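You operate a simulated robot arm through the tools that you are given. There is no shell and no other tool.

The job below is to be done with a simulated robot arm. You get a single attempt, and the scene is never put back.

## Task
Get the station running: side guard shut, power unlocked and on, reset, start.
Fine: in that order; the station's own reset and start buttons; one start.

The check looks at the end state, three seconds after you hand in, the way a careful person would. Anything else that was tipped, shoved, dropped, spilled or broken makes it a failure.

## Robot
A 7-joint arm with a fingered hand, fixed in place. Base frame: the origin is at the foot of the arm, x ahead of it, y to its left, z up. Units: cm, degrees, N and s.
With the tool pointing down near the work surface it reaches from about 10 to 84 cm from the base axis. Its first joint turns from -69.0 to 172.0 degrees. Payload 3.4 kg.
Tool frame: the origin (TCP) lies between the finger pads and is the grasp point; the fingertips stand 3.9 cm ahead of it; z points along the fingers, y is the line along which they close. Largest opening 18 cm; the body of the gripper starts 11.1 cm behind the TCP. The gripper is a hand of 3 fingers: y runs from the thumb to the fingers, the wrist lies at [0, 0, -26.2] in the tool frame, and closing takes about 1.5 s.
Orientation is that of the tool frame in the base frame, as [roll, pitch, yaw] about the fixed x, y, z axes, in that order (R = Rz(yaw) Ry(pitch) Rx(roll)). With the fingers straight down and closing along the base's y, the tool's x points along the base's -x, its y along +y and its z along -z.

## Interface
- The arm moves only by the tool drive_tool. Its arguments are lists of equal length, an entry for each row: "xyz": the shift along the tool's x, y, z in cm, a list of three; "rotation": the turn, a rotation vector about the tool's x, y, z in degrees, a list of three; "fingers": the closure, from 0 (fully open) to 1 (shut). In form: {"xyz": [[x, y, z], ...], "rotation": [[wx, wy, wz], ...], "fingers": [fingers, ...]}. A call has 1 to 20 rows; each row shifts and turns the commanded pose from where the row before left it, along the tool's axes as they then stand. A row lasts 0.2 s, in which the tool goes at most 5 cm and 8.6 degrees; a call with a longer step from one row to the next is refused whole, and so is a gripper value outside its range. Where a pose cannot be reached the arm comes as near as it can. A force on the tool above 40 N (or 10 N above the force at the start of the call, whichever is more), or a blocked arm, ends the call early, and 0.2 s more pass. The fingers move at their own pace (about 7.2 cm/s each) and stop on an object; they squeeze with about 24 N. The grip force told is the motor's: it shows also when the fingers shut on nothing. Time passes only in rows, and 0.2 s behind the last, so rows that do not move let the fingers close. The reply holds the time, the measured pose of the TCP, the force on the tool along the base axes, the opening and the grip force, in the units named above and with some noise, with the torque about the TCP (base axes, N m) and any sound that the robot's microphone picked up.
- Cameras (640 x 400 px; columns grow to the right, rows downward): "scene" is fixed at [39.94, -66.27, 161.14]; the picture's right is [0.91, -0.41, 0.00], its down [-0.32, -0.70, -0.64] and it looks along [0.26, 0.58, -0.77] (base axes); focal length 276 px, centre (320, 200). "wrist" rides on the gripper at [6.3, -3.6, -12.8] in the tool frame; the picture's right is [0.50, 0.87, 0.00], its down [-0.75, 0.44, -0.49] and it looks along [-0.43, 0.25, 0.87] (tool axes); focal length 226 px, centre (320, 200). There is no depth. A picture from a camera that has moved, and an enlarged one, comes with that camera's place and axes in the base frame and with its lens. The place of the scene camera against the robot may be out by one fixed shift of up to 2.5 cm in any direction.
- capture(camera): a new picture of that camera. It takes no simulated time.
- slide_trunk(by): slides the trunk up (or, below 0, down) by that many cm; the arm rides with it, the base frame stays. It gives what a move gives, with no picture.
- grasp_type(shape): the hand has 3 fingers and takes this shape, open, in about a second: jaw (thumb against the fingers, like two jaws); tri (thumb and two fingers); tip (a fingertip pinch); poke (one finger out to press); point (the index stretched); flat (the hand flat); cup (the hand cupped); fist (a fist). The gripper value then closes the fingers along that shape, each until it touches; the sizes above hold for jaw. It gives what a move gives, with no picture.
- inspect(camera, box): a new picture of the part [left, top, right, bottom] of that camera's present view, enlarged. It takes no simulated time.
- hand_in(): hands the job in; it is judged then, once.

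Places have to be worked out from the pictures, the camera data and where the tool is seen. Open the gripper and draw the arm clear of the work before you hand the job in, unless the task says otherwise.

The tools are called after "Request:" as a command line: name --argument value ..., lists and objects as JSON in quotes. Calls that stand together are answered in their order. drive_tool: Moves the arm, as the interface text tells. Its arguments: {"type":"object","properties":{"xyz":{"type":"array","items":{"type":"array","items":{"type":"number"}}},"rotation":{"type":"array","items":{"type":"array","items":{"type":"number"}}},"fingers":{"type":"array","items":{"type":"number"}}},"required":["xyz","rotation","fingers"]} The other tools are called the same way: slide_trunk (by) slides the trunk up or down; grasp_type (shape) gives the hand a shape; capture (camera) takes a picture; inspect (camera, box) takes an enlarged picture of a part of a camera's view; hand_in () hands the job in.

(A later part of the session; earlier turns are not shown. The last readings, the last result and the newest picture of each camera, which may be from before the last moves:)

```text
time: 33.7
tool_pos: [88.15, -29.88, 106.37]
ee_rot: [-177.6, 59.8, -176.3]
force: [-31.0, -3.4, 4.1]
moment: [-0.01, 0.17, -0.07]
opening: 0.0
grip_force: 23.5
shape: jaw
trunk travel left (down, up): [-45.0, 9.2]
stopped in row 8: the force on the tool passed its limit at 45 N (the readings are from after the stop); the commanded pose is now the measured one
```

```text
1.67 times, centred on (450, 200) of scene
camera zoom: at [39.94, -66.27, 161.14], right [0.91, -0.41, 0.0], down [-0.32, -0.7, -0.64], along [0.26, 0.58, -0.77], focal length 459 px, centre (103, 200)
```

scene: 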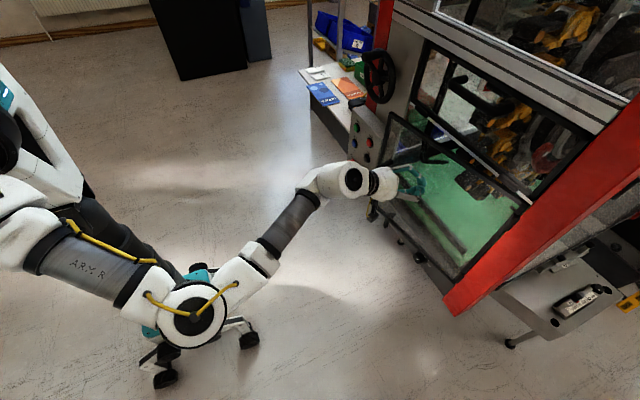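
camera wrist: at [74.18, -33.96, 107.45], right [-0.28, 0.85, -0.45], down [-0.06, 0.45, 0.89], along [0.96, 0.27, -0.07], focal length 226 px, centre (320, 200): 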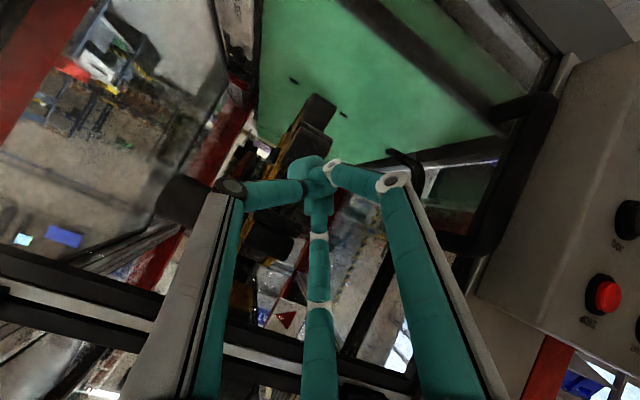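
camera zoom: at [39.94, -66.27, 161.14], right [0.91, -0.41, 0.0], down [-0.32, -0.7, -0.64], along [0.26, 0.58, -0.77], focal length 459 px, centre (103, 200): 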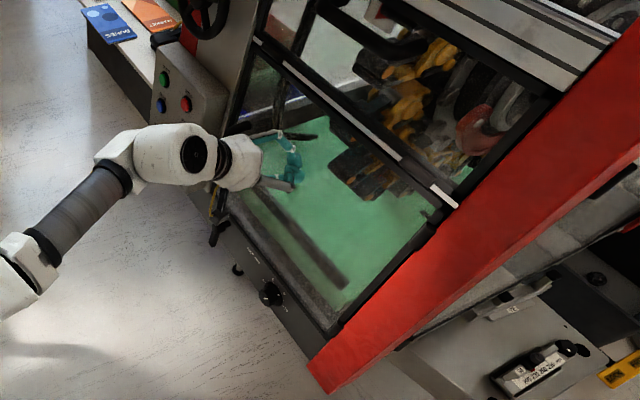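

The guard is against its stop (31 N back-force at x≈91.5). I back off and check that it stays shut.

Request:
drive_tool --xyz '[[0.5, 0, -0.87], [1, 0, -1.74], [1, 0, -1.74], [1, 0, -1.74], [1, 0, -1.74], [1, 0, -1.74]]' --rotation '[[0, 0, 0], [0, 0, 0], [0, 0, 0], [0, 0, 0], [0, 0, 0], [0, 0, 0]]' --fingers '[1, 1, 1, 1, 1, 1]'

Request:
capture --camera "wrist"

Request:
inspect --camera "scene" --box '[340, 80, 560, 320]'

```text
time: 35.1
tool_pos: [77.57, -30.07, 106.13]
ee_rot: [-177.7, 59.6, -176.3]
force: [0.1, -0.2, 1.0]
moment: [-0.01, -0.02, -0.01]
opening: 0.0
grip_force: 24.0
shape: jaw
trunk travel left (down, up): [-45.0, 9.2]
```

```text
taken
camera wrist: at [63.64, -34.16, 107.26], right [-0.28, 0.85, -0.45], down [-0.06, 0.45, 0.89], along [0.96, 0.27, -0.07], focal length 226 px, centre (320, 200)
```

wrist: 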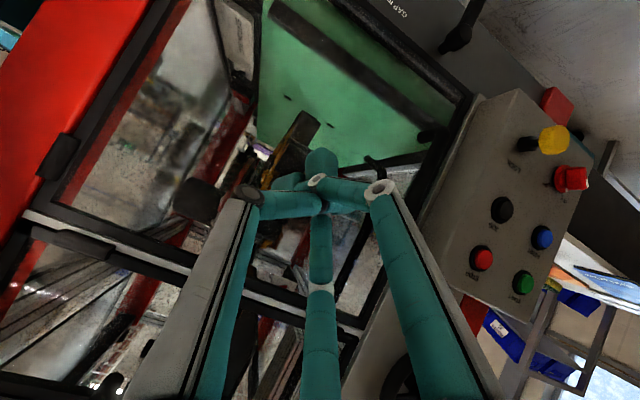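

```text
1.67 times, centred on (450, 200) of scene
camera zoom: at [39.94, -66.27, 161.14], right [0.91, -0.41, 0.0], down [-0.32, -0.7, -0.64], along [0.26, 0.58, -0.77], focal length 459 px, centre (103, 200)
```

zoom: 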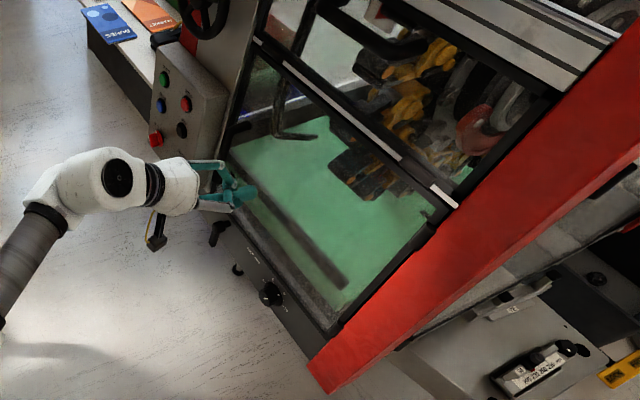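

The guard stayed put after release. I check its free edge and hinge side closely for a gap.

Request:
inspect --camera "wrist" --box '[360, 40, 520, 200]'

Request:
inspect --camera "scene" --box '[400, 100, 480, 240]'

Request:
inspect --camera "scene" --box '[440, 170, 540, 300]'

```text
2.50 times, centred on (440, 120) of wrist
camera zoom: at [63.64, -34.16, 107.26], right [-0.28, 0.85, -0.45], down [-0.06, 0.45, 0.89], along [0.96, 0.27, -0.07], focal length 565 px, centre (20, 400)
```

zoom: 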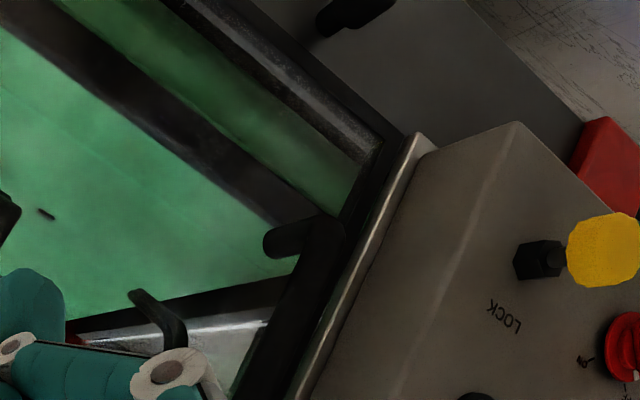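

```text
2.86 times, centred on (440, 170) of scene
camera zoom: at [39.94, -66.27, 161.14], right [0.91, -0.41, 0.0], down [-0.32, -0.7, -0.64], along [0.26, 0.58, -0.77], focal length 787 px, centre (-23, 286)
```

zoom: 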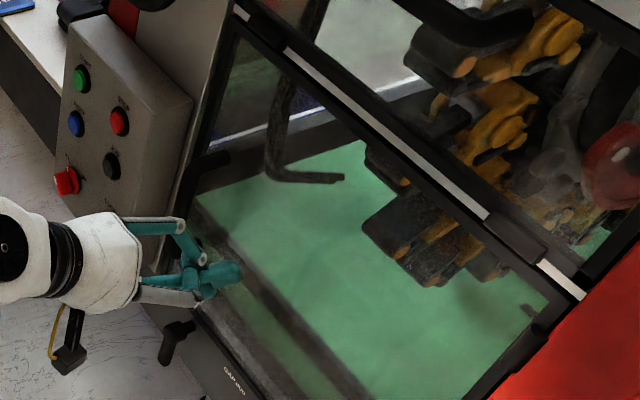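

```text
3.08 times, centred on (490, 235) of scene
camera zoom: at [39.94, -66.27, 161.14], right [0.91, -0.41, 0.0], down [-0.32, -0.7, -0.64], along [0.26, 0.58, -0.77], focal length 848 px, centre (-203, 92)
```

zoom: 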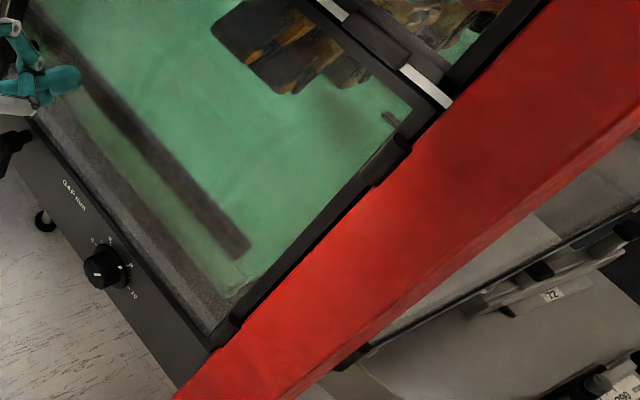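

The guard is shut and flush. From the pictures, the panel face is at x≈86 with these positions:
- LOCK knob: (82.6,−5.8,86)
- Red switch: (84.4,3.1,86.6)
- RESET: (85.7,4.3,95.5)
- START: (85.8,4.3,102.5)

I draw back to in front of the panel and reset the fingers.

Request:
drive_tool --xyz '[[0.96, 3.57, -1.67], [0.96, 3.57, -1.67], [0.96, 3.57, -1.67], [0.96, 3.57, -1.67], [0.96, 3.57, -1.67], [0.96, 3.57, -1.67], [0.96, 3.57, -1.67]]' --rotation '[[0.46, 0, 0.26], [0.46, 0, 0.26], [0.46, 0, 0.26], [0.46, 0, 0.26], [0.46, 0, 0.26], [0.46, 0, 0.26], [0.46, 0, 0.26]]' --fingers '[1, 1, 1, 1, 1, 1, 1]'

Request:
grasp_type --shape "jaw"

Request:
capture --camera "wrist"

Request:
capture --camera "scene"

```text
time: 36.7
tool_pos: [64.05, -4.86, 105.79]
ee_rot: [-177.5, 59.8, -179.8]
force: [-0.1, 0.9, 0.3]
moment: [-0.01, -0.03, 0.0]
opening: 0.0
grip_force: 23.7
shape: jaw
trunk travel left (down, up): [-45.0, 9.2]
```

```text
time: 37.6
tool_pos: [64.19, -5.15, 105.77]
ee_rot: [-177.6, 59.9, -179.7]
force: [0.1, -0.3, 0.5]
moment: [-0.03, 0.02, 0.0]
opening: 18.01
grip_force: 0.1
shape: jaw
trunk travel left (down, up): [-45.0, 9.2]
```

```text
taken
camera wrist: at [50.01, -8.31, 106.8], right [-0.22, 0.86, -0.45], down [-0.03, 0.46, 0.89], along [0.97, 0.21, -0.07], focal length 226 px, centre (320, 200)
```

wrist: 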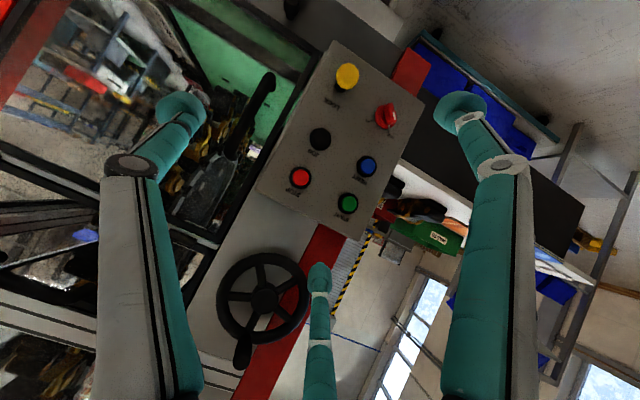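

```text
taken
```

scene: 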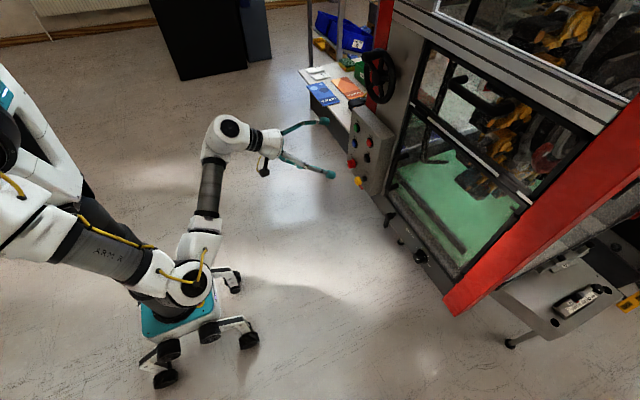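

The fingers are fine again. I take a close look at the lock and switch before grasping.

Request:
inspect --camera "wrist" --box '[300, 40, 420, 140]'

Request:
inspect --camera "scene" --box '[340, 100, 400, 200]'

```text
4.00 times, centred on (360, 90) of wrist
camera zoom: at [50.01, -8.31, 106.8], right [-0.22, 0.86, -0.45], down [-0.03, 0.46, 0.89], along [0.97, 0.21, -0.07], focal length 904 px, centre (160, 640)
```

zoom: 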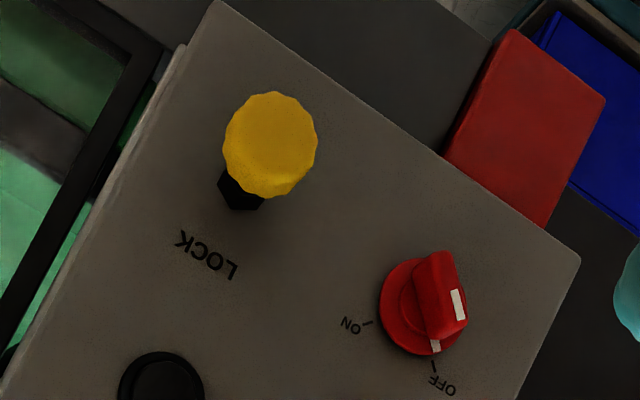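

```text
4.00 times, centred on (370, 150) of scene
camera zoom: at [39.94, -66.27, 161.14], right [0.91, -0.41, 0.0], down [-0.32, -0.7, -0.64], along [0.26, 0.58, -0.77], focal length 1102 px, centre (120, 400)
```

zoom: 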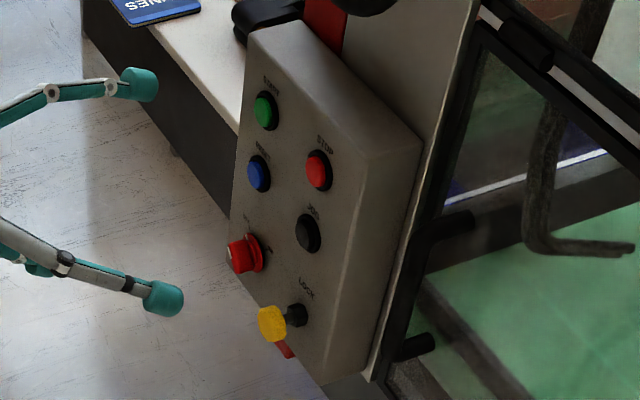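

The switch points at OFF (upper left) and ON is about 90° clockwise as seen from the robot; LOCK is a pull plunger on a hex base. I lower the trunk 20 cm to bring the hand to the lock's height, then level the hand.

Request:
slide_trunk --by -20

Request:
drive_tool --xyz '[[0, 0, 0], [0, 0, 0], [0, 0, 0], [0, 0, 0]]' --rotation '[[0, -7.5, 0], [0, -7.5, 0], [0, -7.5, 0], [0, -7.5, 0]]' --fingers '[0.5, 0.5, 0.5, 0.5]'

Request:
capture --camera "wrist"

Request:
capture --camera "scene"

```text
time: 39.8
tool_pos: [64.05, -5.14, 85.92]
ee_rot: [-177.6, 59.9, -179.9]
force: [-0.1, 0.6, -0.5]
moment: [0.04, 0.02, 0.02]
opening: 17.98
grip_force: 0.1
shape: jaw
trunk travel left (down, up): [-25.0, 29.2]
```

```text
time: 40.8
tool_pos: [64.14, -5.09, 85.75]
ee_rot: [-94.9, 88.7, -96.7]
force: [0.7, 0.2, 0.9]
moment: [0.0, -0.04, 0.01]
opening: 9.06
grip_force: 0.0
shape: jaw
trunk travel left (down, up): [-25.0, 29.2]
```

```text
taken
camera wrist: at [51.31, -8.46, 79.58], right [0.03, 0.85, -0.52], down [-0.48, 0.47, 0.75], along [0.88, 0.23, 0.42], focal length 226 px, centre (320, 200)
```

wrist: 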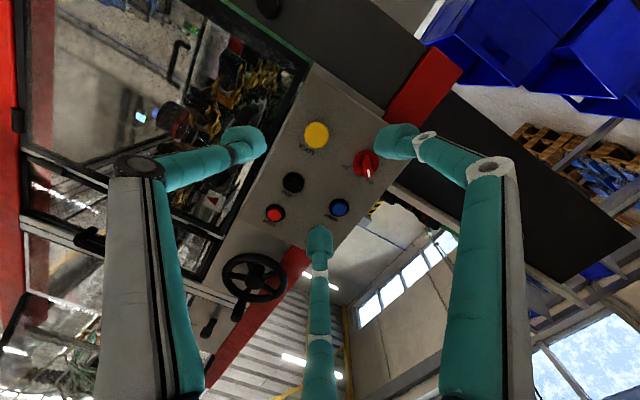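

```text
taken
```

scene: 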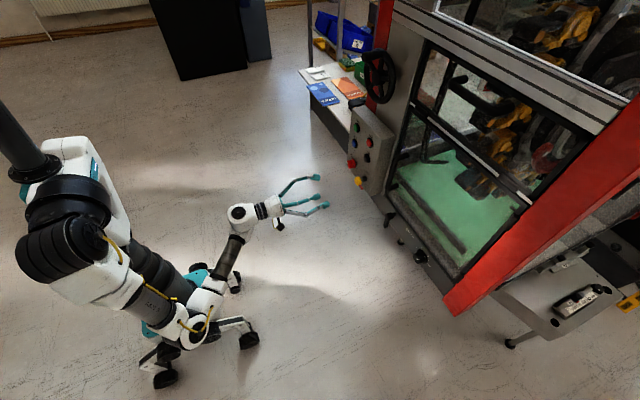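

The hand is level and lined up with the LOCK knob at (82.6,−5.9,86). I advance with the fingers half open around it, stopping just short to check.

Request:
drive_tool --xyz '[[-0.05, -0.06, 3.0], [-0.05, -0.06, 3.0], [-0.05, -0.06, 3.0], [-0.05, -0.06, 3.0], [-0.05, -0.06, 2.5]]' --rotation '[[0, 0, 0], [0, 0, 0], [0, 0, 0], [0, 0, 0], [0, 0, 0]]' --fingers '[0.55, 0.55, 0.55, 0.55, 0.55]'

Request:
capture --camera "wrist"

Request:
inspect --camera "scene" --box '[320, 100, 420, 220]'

```text
time: 42.0
tool_pos: [78.52, -5.98, 85.9]
ee_rot: [-99.7, 88.8, -101.6]
force: [0.9, -0.4, 0.1]
moment: [0.01, 0.0, -0.01]
opening: 8.17
grip_force: 0.1
shape: jaw
trunk travel left (down, up): [-25.0, 29.2]
```

```text
taken
camera wrist: at [65.83, -9.22, 79.72], right [0.03, 0.85, -0.52], down [-0.47, 0.47, 0.75], along [0.88, 0.23, 0.42], focal length 226 px, centre (320, 200)
```

wrist: 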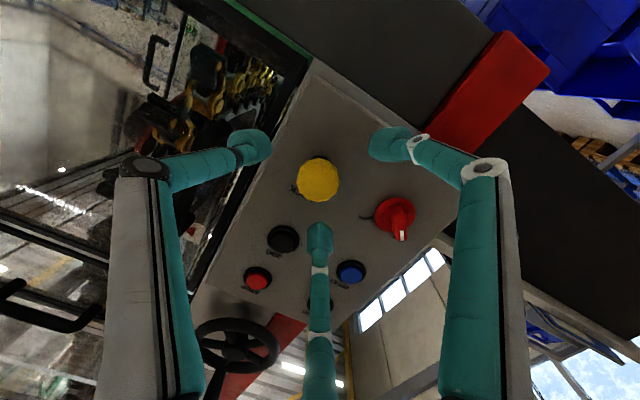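

```text
3.33 times, centred on (370, 160) of scene
camera zoom: at [39.94, -66.27, 161.14], right [0.91, -0.41, 0.0], down [-0.32, -0.7, -0.64], along [0.26, 0.58, -0.77], focal length 918 px, centre (153, 333)
```

zoom: 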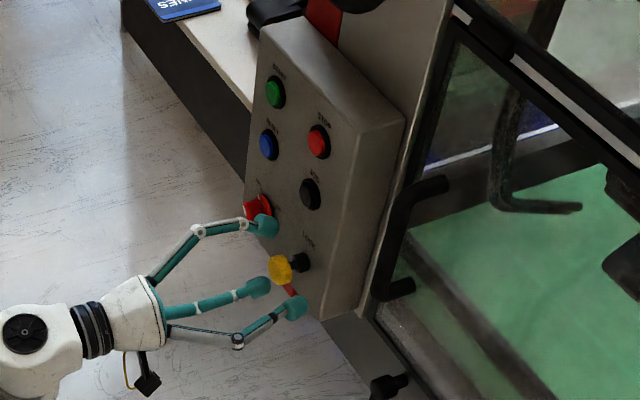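

The knob sits centred between the three fingertips. I advance about 2 cm and close on it.

Request:
drive_tool --xyz '[[-0.15, 0, 1.0], [-0.15, 0, 1.0], [0, 0, 0], [0, 0, 0], [0, 0, 0], [0, 0, 0], [0, 0, 0], [0, 0, 0], [0, 0, 0]]' --rotation '[[0, 0, 0], [0, 0, 0], [0, 0, 0], [0, 0, 0], [0, 0, 0], [0, 0, 0], [0, 0, 0], [0, 0, 0], [0, 0, 0]]' --fingers '[0.55, 0.55, 0.7, 0.8, 0.9, 1, 1, 1, 1]'

Request:
capture --camera "wrist"

Request:
inspect --camera "scene" --box '[320, 100, 420, 220]'

```text
time: 44.0
tool_pos: [80.52, -6.03, 86.17]
ee_rot: [-97.7, 88.8, -99.7]
force: [-0.5, -0.7, 0.5]
moment: [-0.04, -0.01, 0.39]
opening: 1.52
grip_force: 24.0
shape: jaw
trunk travel left (down, up): [-25.0, 29.2]
```

```text
taken
camera wrist: at [67.78, -9.29, 80.02], right [0.03, 0.86, -0.52], down [-0.47, 0.47, 0.75], along [0.88, 0.23, 0.42], focal length 226 px, centre (320, 200)
```

wrist: 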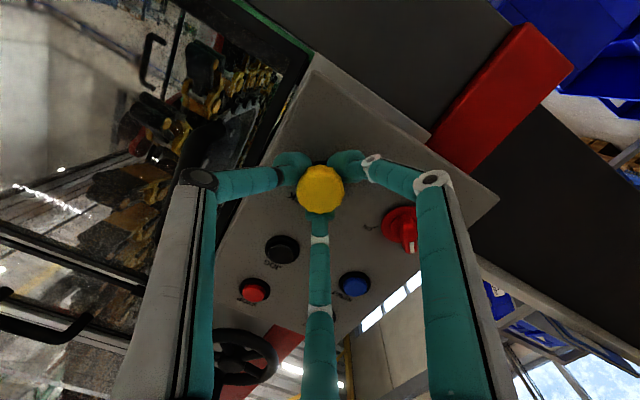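

```text
3.33 times, centred on (370, 160) of scene
camera zoom: at [39.94, -66.27, 161.14], right [0.91, -0.41, 0.0], down [-0.32, -0.7, -0.64], along [0.26, 0.58, -0.77], focal length 918 px, centre (153, 333)
```

zoom: 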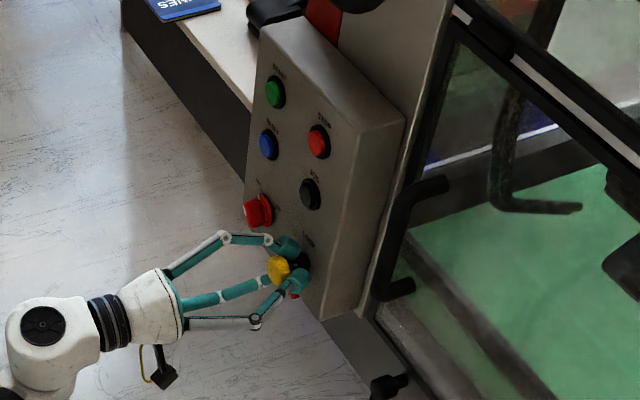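

The fingertips are hooked around the neck behind the knob (opening 1.5 cm). I pull gently straight out.

Request:
drive_tool --xyz '[[0, 0, -0.3], [0, 0, -0.3], [0, 0, -0.3], [0, 0, -0.3], [0, 0, -0.3], [0, 0, 0]]' --rotation '[[0, 0, 0], [0, 0, 0], [0, 0, 0], [0, 0, 0], [0, 0, 0], [0, 0, 0]]' --fingers '[1, 1, 1, 1, 1, 1]'

Request:
capture --camera "wrist"

Request:
inspect --camera "scene" --box '[340, 130, 400, 210]'

```text
time: 45.4
tool_pos: [79.52, -5.93, 86.2]
ee_rot: [-99.8, 88.8, -102.1]
force: [52.1, -1.2, -6.6]
moment: [0.05, 0.15, -0.06]
opening: 1.05
grip_force: 23.8
shape: jaw
trunk travel left (down, up): [-25.0, 29.2]
stopped in row 6: the force on the tool passed its limit at 42 N (the readings are from after the stop); the commanded pose is now the measured one
```

```text
taken
camera wrist: at [66.63, -9.31, 80.11], right [0.03, 0.85, -0.52], down [-0.47, 0.47, 0.75], along [0.88, 0.22, 0.42], focal length 226 px, centre (320, 200)
```

wrist: 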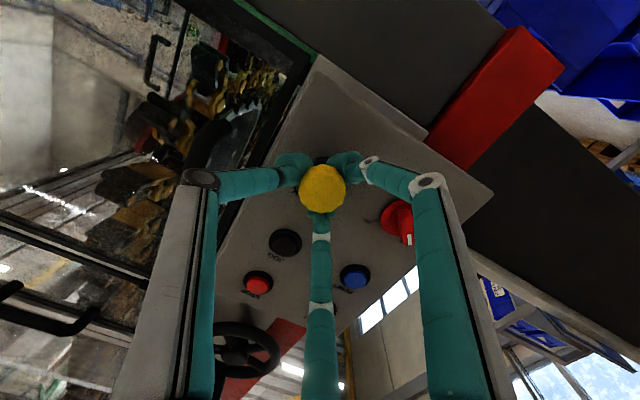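

```text
5.00 times, centred on (370, 170) of scene
camera zoom: at [39.94, -66.27, 161.14], right [0.91, -0.41, 0.0], down [-0.32, -0.7, -0.64], along [0.26, 0.58, -0.77], focal length 1378 px, centre (70, 350)
```

zoom: 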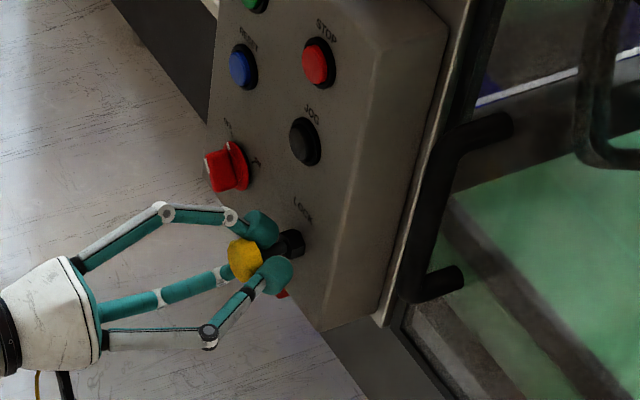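

The knob came out about 1 cm and then hit a hard stop (52 N). I ease forward a little and watch whether the force drops, to learn whether the knob stays out by itself.

Request:
drive_tool --xyz '[[0, 0, 0.15], [0, 0, 0.15], [0, 0, 0]]' --rotation '[[0, 0, 0], [0, 0, 0], [0, 0, 0]]' --fingers '[1, 1, 1]'

Request:
inspect --camera "scene" --box '[340, 130, 400, 210]'

```text
time: 46.2
tool_pos: [79.64, -5.98, 86.36]
ee_rot: [-96.2, 88.8, -98.4]
force: [44.4, -4.7, -8.0]
moment: [0.08, 0.17, -0.1]
opening: 1.01
grip_force: 24.2
shape: jaw
trunk travel left (down, up): [-25.0, 29.2]
```

```text
5.00 times, centred on (370, 170) of scene
camera zoom: at [39.94, -66.27, 161.14], right [0.91, -0.41, 0.0], down [-0.32, -0.7, -0.64], along [0.26, 0.58, -0.77], focal length 1378 px, centre (70, 350)
```

zoom: 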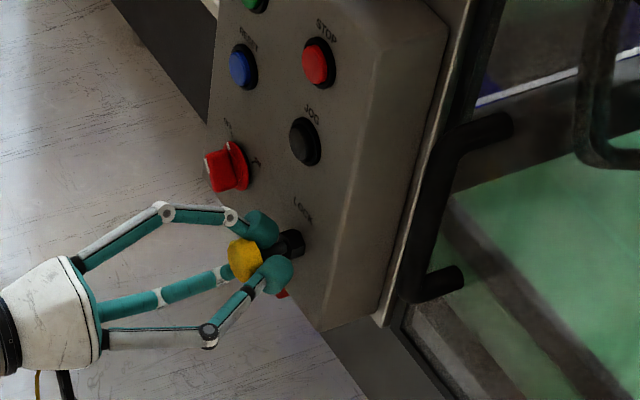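

The force is still 44 N, so I ease forward further to tell a spring from a stop.

Request:
drive_tool --xyz '[[0, 0, 0.2], [0, 0, 0.2], [0, 0, 0.1], [0, 0, 0]]' --rotation '[[0, 0, 0], [0, 0, 0], [0, 0, 0], [0, 0, 0]]' --fingers '[1, 1, 1, 1]'

Request:
inspect --camera "scene" --box '[340, 130, 400, 210]'

```text
time: 47.2
tool_pos: [79.73, -5.87, 86.43]
ee_rot: [-92.8, 88.8, -94.9]
force: [6.9, -5.9, -14.4]
moment: [0.14, 0.37, 0.0]
opening: 1.14
grip_force: 23.7
shape: jaw
trunk travel left (down, up): [-25.0, 29.2]
```

```text
5.00 times, centred on (370, 170) of scene
camera zoom: at [39.94, -66.27, 161.14], right [0.91, -0.41, 0.0], down [-0.32, -0.7, -0.64], along [0.26, 0.58, -0.77], focal length 1378 px, centre (70, 350)
```

zoom: 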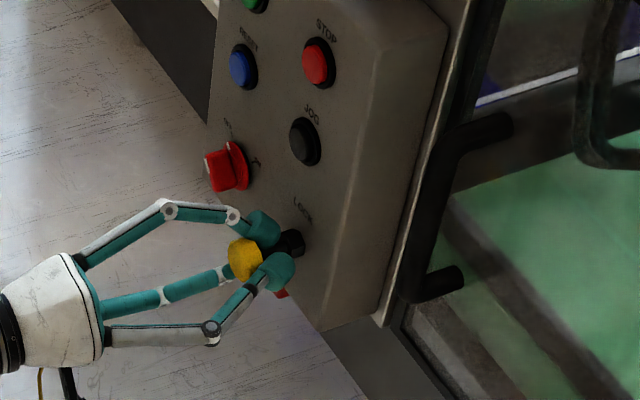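

The force fell to 7 N with almost no movement, so the knob seems to rest at an end stop. I open the fingers and see whether it stays out.

Request:
drive_tool --xyz '[[0, 0, 0], [0, 0, 0], [0, 0, 0], [0, 0, 0], [0, 0, 0]]' --rotation '[[0, 0, 0], [0, 0, 0], [0, 0, 0], [0, 0, 0], [0, 0, 0]]' --fingers '[0.55, 0.55, 0.55, 0.55, 0.55]'

Request:
inspect --camera "scene" --box '[340, 130, 400, 210]'

Request:
capture --camera "wrist"

```text
time: 48.4
tool_pos: [79.6, -5.8, 86.67]
ee_rot: [-82.4, 88.9, -84.5]
force: [0.5, -0.5, -0.7]
moment: [-0.02, -0.01, 0.0]
opening: 8.04
grip_force: 0.0
shape: jaw
trunk travel left (down, up): [-25.0, 29.2]
```

```text
5.00 times, centred on (370, 170) of scene
camera zoom: at [39.94, -66.27, 161.14], right [0.91, -0.41, 0.0], down [-0.32, -0.7, -0.64], along [0.26, 0.58, -0.77], focal length 1378 px, centre (70, 350)
```

zoom: 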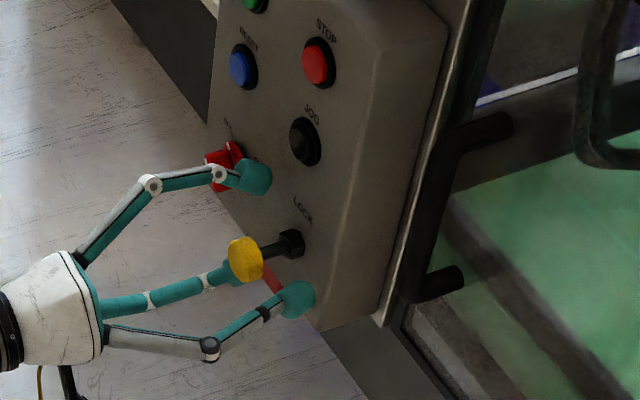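

```text
taken
camera wrist: at [66.89, -9.18, 80.48], right [0.03, 0.85, -0.52], down [-0.48, 0.47, 0.74], along [0.88, 0.22, 0.42], focal length 226 px, centre (320, 200)
```

wrist: 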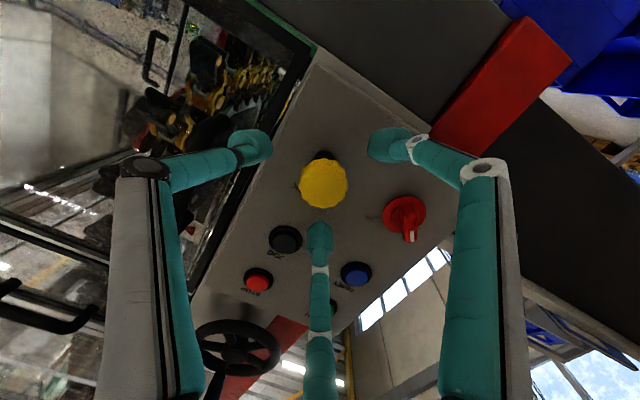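

The plunger stays out with a longer neck showing, so the power is unlocked. I back straight off so as not to push it in, then look at the red switch.

Request:
drive_tool --xyz '[[0, 0, -2.5], [0, 0, -2.5], [0, 0, -2.5], [0, 0, -2.5], [0, 1.7, -1], [0, 2.5, 0], [0, 2.5, 0], [0, 2.4, 0]]' --rotation '[[0, 0, 0], [0, 0, 0], [0, 0, 0], [0, 0, 0], [0, 0, 0], [0, 0, 0], [0, 0, 0], [0, 0, 0]]' --fingers '[0.5, 0.5, 0.5, 0.5, 0.5, 0.5, 0.5, 0.5]'

Request:
capture --camera "wrist"

Request:
inspect --camera "wrist" --box '[260, 80, 400, 200]'

Request:
inspect --camera "scene" --box '[340, 130, 400, 210]'

```text
time: 50.2
tool_pos: [69.01, 3.81, 86.45]
ee_rot: [-83.0, 88.7, -85.0]
force: [-0.6, 0.3, -0.6]
moment: [0.01, 0.01, -0.02]
opening: 8.93
grip_force: 0.1
shape: jaw
trunk travel left (down, up): [-25.0, 29.2]
```

```text
taken
camera wrist: at [56.21, 0.52, 80.27], right [0.03, 0.85, -0.52], down [-0.48, 0.47, 0.74], along [0.88, 0.22, 0.42], focal length 226 px, centre (320, 200)
```

wrist: 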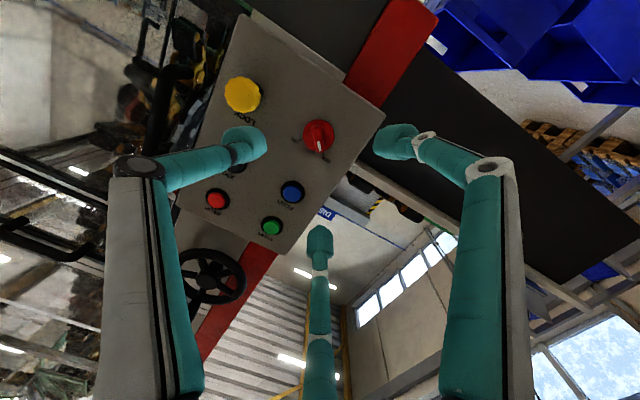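

```text
3.33 times, centred on (330, 140) of wrist
camera zoom: at [56.21, 0.52, 80.27], right [0.03, 0.85, -0.52], down [-0.48, 0.47, 0.74], along [0.88, 0.22, 0.42], focal length 754 px, centre (287, 400)
```

zoom: 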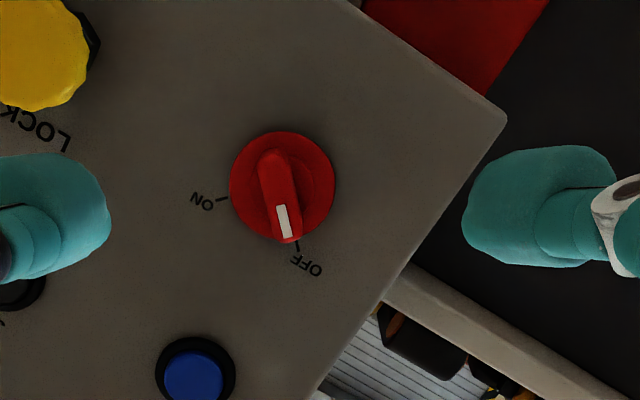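

```text
5.00 times, centred on (370, 170) of scene
camera zoom: at [39.94, -66.27, 161.14], right [0.91, -0.41, 0.0], down [-0.32, -0.7, -0.64], along [0.26, 0.58, -0.77], focal length 1378 px, centre (70, 350)
```

zoom: 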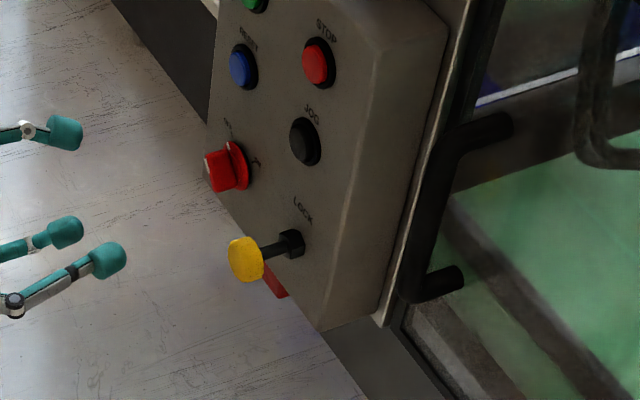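

The knob axis is at about (y 2.9, z 86.4). Its bar points 45° upper left at OFF, and ON is 45° upper right. I roll the hand −45° so the thumb and fingers straddle the bar, and centre it.

Request:
drive_tool --xyz '[[0, -0.45, 0], [0, -0.45, 0], [0, 0, 0], [0, 0, 0], [0, 0, 0], [0, 0, 0], [0, 0, 0], [0, 0, 0]]' --rotation '[[-1, 0, 0], [-1, 0, 0], [0, 0, -7.5], [0, 0, -7.5], [0, 0, -7.5], [0, 0, -7.5], [0, 0, -7.5], [0, 0, -7.5]]' --fingers '[0.6, 0.6, 0.6, 0.6, 0.6, 0.6, 0.6, 0.6]'

Request:
capture --camera "wrist"

Request:
capture --camera "scene"

```text
time: 52.0
tool_pos: [68.98, 2.72, 86.55]
ee_rot: [-89.8, 43.6, -90.1]
force: [-0.3, -0.4, 0.3]
moment: [0.0, 0.0, -0.02]
opening: 7.26
grip_force: 0.1
shape: jaw
trunk travel left (down, up): [-25.0, 29.2]
```

```text
taken
camera wrist: at [56.28, -4.29, 84.77], right [0.0, 0.24, -0.97], down [-0.49, 0.85, 0.2], along [0.87, 0.48, 0.12], focal length 226 px, centre (320, 200)
```

wrist: 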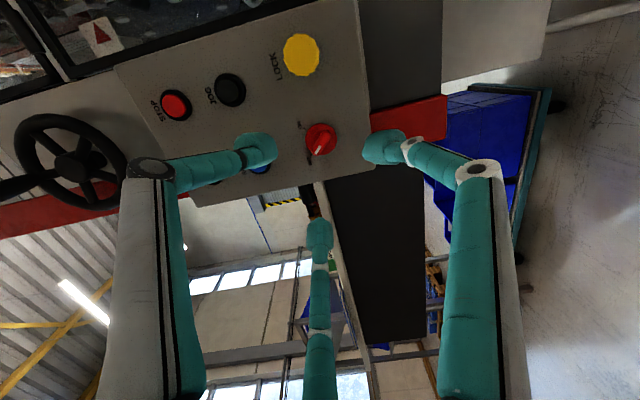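

```text
taken
```

scene: 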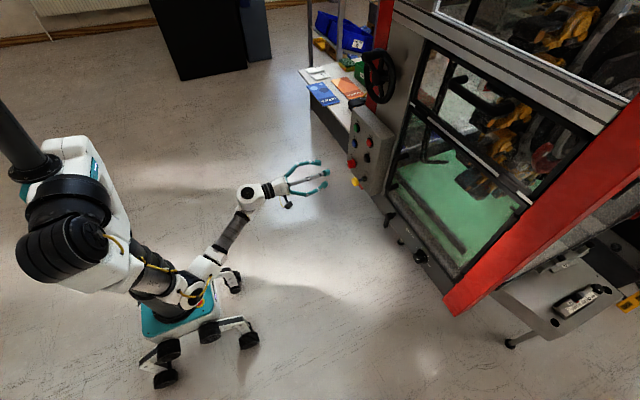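

The axis is aligned with the knob (y≈2.75, z≈86.5). I advance 10 cm and check.

Request:
drive_tool --xyz '[[0, 0, 2.5], [0, 0, 2.5], [0, 0, 2.5], [0, 0, 2.3]]' --rotation '[[0, 0, 0], [0, 0, 0], [0, 0, 0], [0, 0, 0]]' --fingers '[0.6, 0.6, 0.6, 0.6]'

Request:
capture --camera "wrist"

Request:
inspect --camera "scene" --box '[340, 130, 400, 210]'

```text
time: 53.0
tool_pos: [78.83, 2.83, 86.52]
ee_rot: [-89.9, 43.9, -90.0]
force: [0.5, 0.3, 0.0]
moment: [0.03, -0.01, -0.03]
opening: 7.25
grip_force: 0.2
shape: jaw
trunk travel left (down, up): [-25.0, 29.2]
```

```text
taken
camera wrist: at [66.14, -4.25, 84.73], right [0.0, 0.24, -0.97], down [-0.49, 0.85, 0.21], along [0.87, 0.48, 0.12], focal length 226 px, centre (320, 200)
```

wrist: 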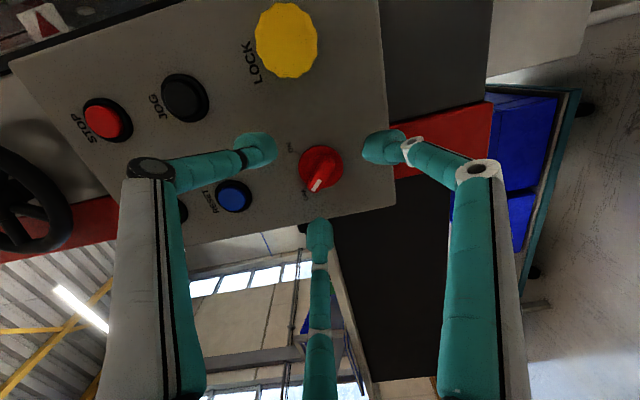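

```text
5.00 times, centred on (370, 170) of scene
camera zoom: at [39.94, -66.27, 161.14], right [0.91, -0.41, 0.0], down [-0.32, -0.7, -0.64], along [0.26, 0.58, -0.77], focal length 1378 px, centre (70, 350)
```

zoom: 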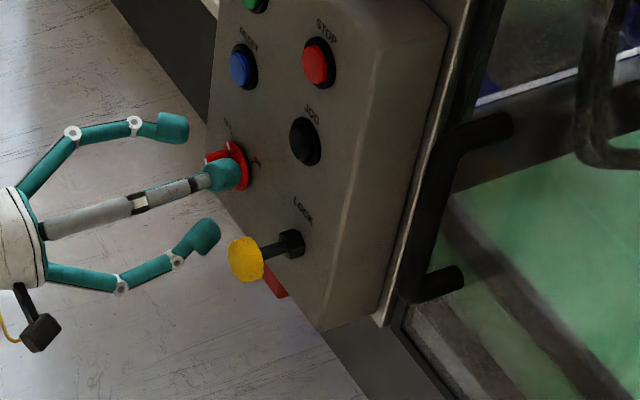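

The bar lies between thumb and fingers. I go in 2 cm and close on it.

Request:
drive_tool --xyz '[[0, 0, 1.0], [0, 0, 1.0], [0, 0, 0], [0, 0, 0], [0, 0, 0], [0, 0, 0], [0, 0, 0], [0, 0, 0]]' --rotation '[[0, 0, 0], [0, 0, 0], [0, 0, 0], [0, 0, 0], [0, 0, 0], [0, 0, 0], [0, 0, 0], [0, 0, 0]]' --fingers '[0.6, 0.6, 0.75, 0.85, 0.95, 1, 1, 1]'

Request:
capture --camera "wrist"

Request:
inspect --camera "scene" --box '[340, 130, 400, 210]'

```text
time: 54.8
tool_pos: [80.8, 2.79, 86.48]
ee_rot: [-89.9, 43.7, -89.9]
force: [0.0, 2.3, -3.4]
moment: [-0.03, -0.04, 0.02]
opening: 1.19
grip_force: 23.9
shape: jaw
trunk travel left (down, up): [-25.0, 29.2]
```

```text
taken
camera wrist: at [68.12, -4.16, 84.69], right [0.0, 0.24, -0.97], down [-0.49, 0.85, 0.21], along [0.87, 0.48, 0.12], focal length 226 px, centre (320, 200)
```

wrist: 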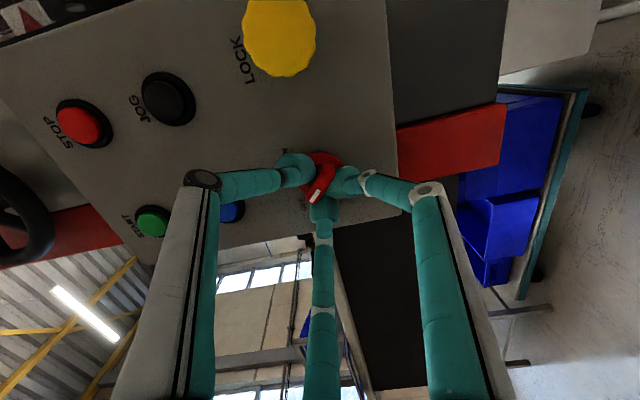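

```text
5.00 times, centred on (370, 170) of scene
camera zoom: at [39.94, -66.27, 161.14], right [0.91, -0.41, 0.0], down [-0.32, -0.7, -0.64], along [0.26, 0.58, -0.77], focal length 1378 px, centre (70, 350)
```

zoom: 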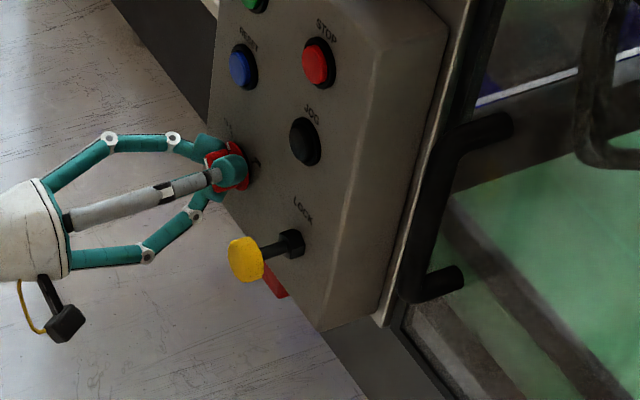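

The bar is gripped (opening 1.2 cm). I turn it clockwise as seen from the robot (+z in the tool frame) by 90°.

Request:
drive_tool --xyz '[[0, 0, 0], [0, 0, 0], [0, 0, 0], [0, 0, 0], [0, 0, 0], [0, 0, 0], [0, 0, 0], [0, 0, 0], [0, 0, 0], [0, 0, 0], [0, 0, 0], [0, 0, 0], [0, 0, 0], [0, 0, 0], [0, 0, 0]]' --rotation '[[0, 0, 6], [0, 0, 6], [0, 0, 6], [0, 0, 6], [0, 0, 6], [0, 0, 6], [0, 0, 6], [0, 0, 6], [0, 0, 6], [0, 0, 6], [0, 0, 6], [0, 0, 6], [0, 0, 6], [0, 0, 6], [0, 0, 6]]' --fingers '[1, 1, 1, 1, 1, 1, 1, 1, 1, 1, 1, 1, 1, 1, 1]'

Request:
capture --camera "wrist"

Request:
inspect --camera "scene" --box '[340, 130, 400, 210]'

```text
time: 58.0
tool_pos: [80.79, 2.64, 86.77]
ee_rot: [89.5, 46.2, 89.6]
force: [0.5, 1.4, 5.7]
moment: [-0.25, -0.11, -0.19]
opening: 1.06
grip_force: 24.0
shape: jaw
trunk travel left (down, up): [-25.0, 29.2]
```

```text
taken
camera wrist: at [68.14, 4.39, 79.65], right [0.0, 0.97, 0.24], down [-0.5, -0.21, 0.84], along [0.87, -0.12, 0.48], focal length 226 px, centre (320, 200)
```

wrist: 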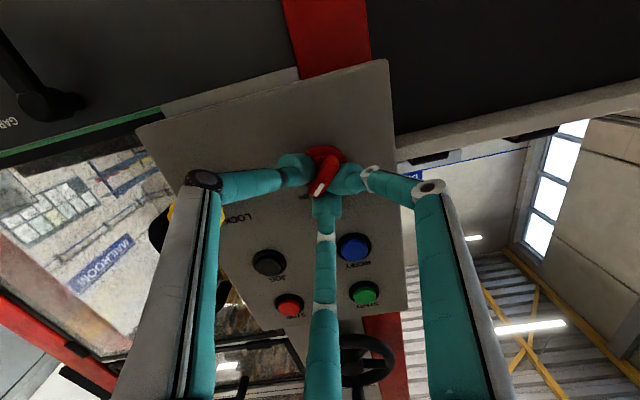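

```text
5.00 times, centred on (370, 170) of scene
camera zoom: at [39.94, -66.27, 161.14], right [0.91, -0.41, 0.0], down [-0.32, -0.7, -0.64], along [0.26, 0.58, -0.77], focal length 1378 px, centre (70, 350)
```

zoom: 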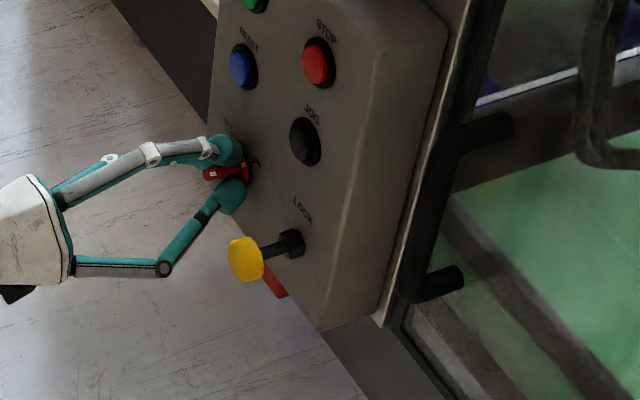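

The bar turned with the hand, and the small opposing torque suggests it reached its end position. I open the fingers, back off and look at the pointer.

Request:
drive_tool --xyz '[[0, 0, 0], [0, 0, 0], [0, 0, 0], [0, 0, 0], [0, 0, -2], [0, 0, -2.5], [0, 0, -2.5], [0, 0, -2.5], [0, 0, -2.5]]' --rotation '[[0, 0, 0], [0, 0, 0], [0, 0, 0], [0, 0, 0], [0, 0, 0], [0, 0, 0], [0, 0, 0], [0, 0, 0], [0, 0, 0]]' --fingers '[0.6, 0.6, 0.6, 0.6, 0.6, 0.6, 0.6, 0.6, 0.6]'

Request:
capture --camera "wrist"

Request:
inspect --camera "wrist" --box '[260, 90, 400, 230]'

Request:
inspect --camera "scene" --box '[340, 130, 400, 210]'

```text
time: 60.0
tool_pos: [68.61, 2.73, 86.58]
ee_rot: [89.8, 46.2, 89.8]
force: [-0.2, -0.5, -0.3]
moment: [0.02, 0.01, 0.0]
opening: 7.13
grip_force: 0.1
shape: jaw
trunk travel left (down, up): [-25.0, 29.2]
```

```text
taken
camera wrist: at [56.02, 4.44, 79.46], right [0.0, 0.97, 0.24], down [-0.49, -0.21, 0.84], along [0.87, -0.12, 0.48], focal length 226 px, centre (320, 200)
```

wrist: 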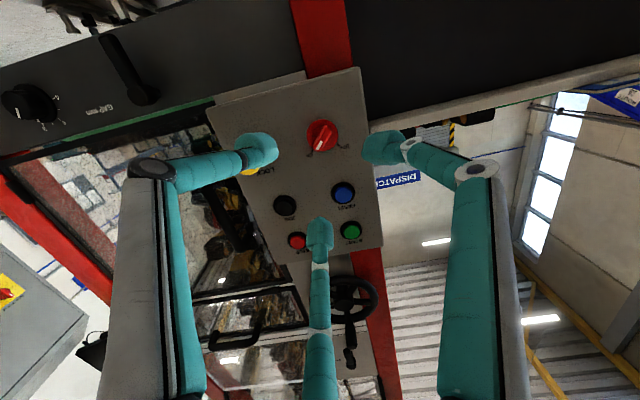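

```text
2.86 times, centred on (330, 160) of wrist
camera zoom: at [56.02, 4.44, 79.46], right [0.0, 0.97, 0.24], down [-0.49, -0.21, 0.84], along [0.87, -0.12, 0.48], focal length 646 px, centre (291, 314)
```

zoom: 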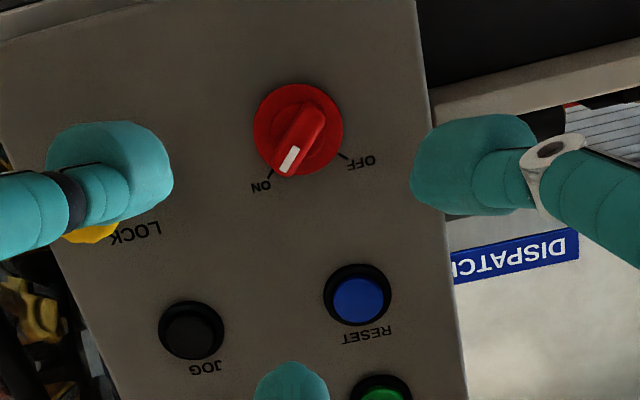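

```text
5.00 times, centred on (370, 170) of scene
camera zoom: at [39.94, -66.27, 161.14], right [0.91, -0.41, 0.0], down [-0.32, -0.7, -0.64], along [0.26, 0.58, -0.77], focal length 1378 px, centre (70, 350)
```

zoom: 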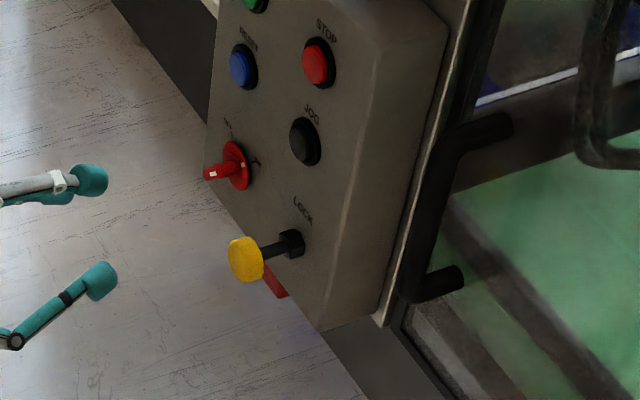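

The pointer is at ON; I zoom in to make sure it fully reached the mark and is not slightly short.

Request:
inspect --camera "wrist" --box '[295, 110, 350, 165]'

Request:
inspect --camera "scene" --box '[345, 145, 375, 175]'

```text
7.27 times, centred on (322, 138) of wrist
camera zoom: at [56.02, 4.44, 79.46], right [0.0, 0.97, 0.24], down [-0.49, -0.21, 0.84], along [0.87, -0.12, 0.48], focal length 1644 px, centre (302, 654)
```

zoom: 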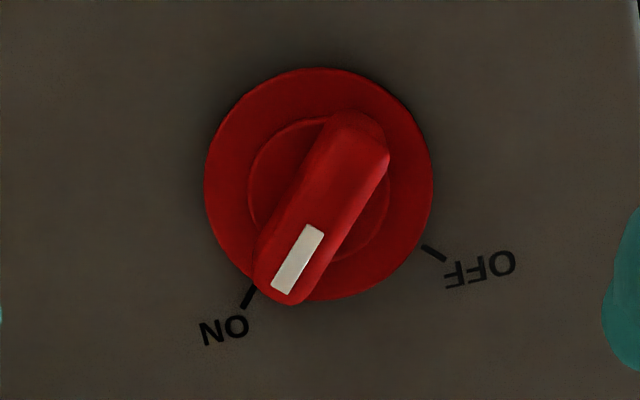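

```text
13.33 times, centred on (360, 160) of scene
camera zoom: at [39.94, -66.27, 161.14], right [0.91, -0.41, 0.0], down [-0.32, -0.7, -0.64], along [0.26, 0.58, -0.77], focal length 3674 px, centre (-213, 733)
```

zoom: 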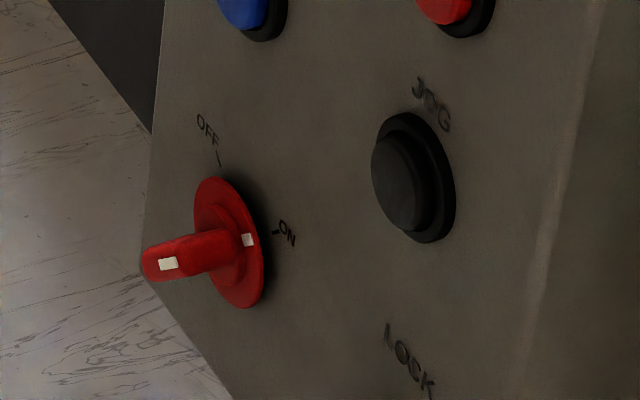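

The pointer lines up with ON. I switch to the poke shape to press RESET and look at the pressing finger.

Request:
grasp_type --shape "poke"

Request:
capture --camera "wrist"

Request:
inspect --camera "scene" --box '[260, 100, 400, 220]'

```text
time: 60.9
tool_pos: [68.76, 2.69, 86.42]
ee_rot: [89.8, 46.2, 89.9]
force: [0.2, -0.2, -0.2]
moment: [-0.02, -0.03, 0.02]
opening: 0.01
grip_force: 0.0
shape: poke
trunk travel left (down, up): [-25.0, 29.2]
```

```text
taken
camera wrist: at [56.09, 4.44, 79.42], right [0.0, 0.97, 0.24], down [-0.49, -0.21, 0.84], along [0.87, -0.12, 0.48], focal length 226 px, centre (320, 200)
```

wrist: 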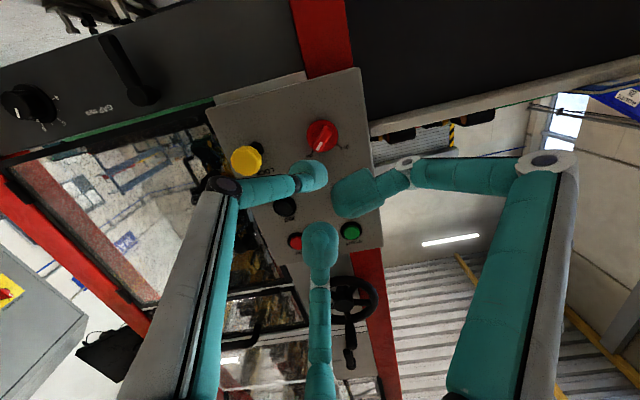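

```text
3.33 times, centred on (330, 160) of scene
camera zoom: at [39.94, -66.27, 161.14], right [0.91, -0.41, 0.0], down [-0.32, -0.7, -0.64], along [0.26, 0.58, -0.77], focal length 918 px, centre (287, 333)
```

zoom: 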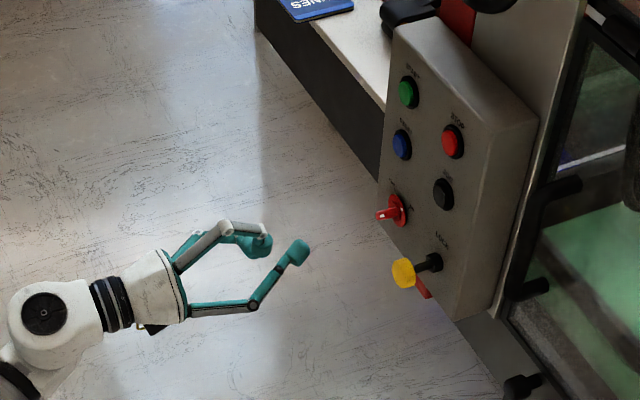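

The thumb is the pressing finger, with its tip near tool [0,−0.7,3.9]; the others stay well behind. I move in front of RESET at about (4.1, 95.6).

Request:
drive_tool --xyz '[[-1.77, 2.77, 0], [-1.77, 2.77, 0], [-1.77, 2.77, 0], [0, 0, 2.6], [0, 0, 2.6]]' --rotation '[[0, 0, 0], [0, 0, 0], [0, 0, 0], [0, 0, 0], [0, 0, 0]]' --fingers '[0, 0, 0, 0, 0]'

Request:
capture --camera "wrist"

Request:
inspect --camera "scene" --box '[310, 90, 400, 200]'

```text
time: 62.1
tool_pos: [74.05, 5.05, 95.97]
ee_rot: [90.0, 46.3, 89.9]
force: [0.1, -0.1, -0.2]
moment: [-0.01, -0.02, -0.01]
opening: 0.0
grip_force: 0.0
shape: poke
trunk travel left (down, up): [-25.0, 29.2]
```

```text
taken
camera wrist: at [61.36, 6.77, 88.98], right [0.0, 0.97, 0.24], down [-0.49, -0.21, 0.84], along [0.87, -0.12, 0.48], focal length 226 px, centre (320, 200)
```

wrist: 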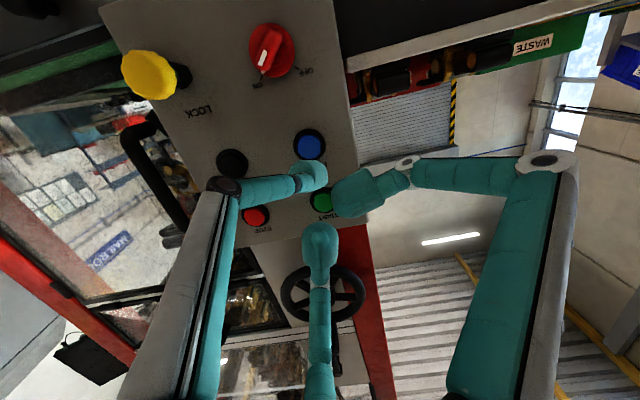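

```text
3.64 times, centred on (355, 145) of scene
camera zoom: at [39.94, -66.27, 161.14], right [0.91, -0.41, 0.0], down [-0.32, -0.7, -0.64], along [0.26, 0.58, -0.77], focal length 1002 px, centre (193, 400)
```

zoom: 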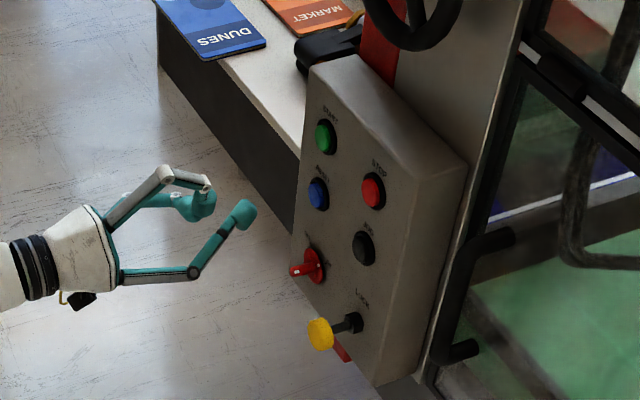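

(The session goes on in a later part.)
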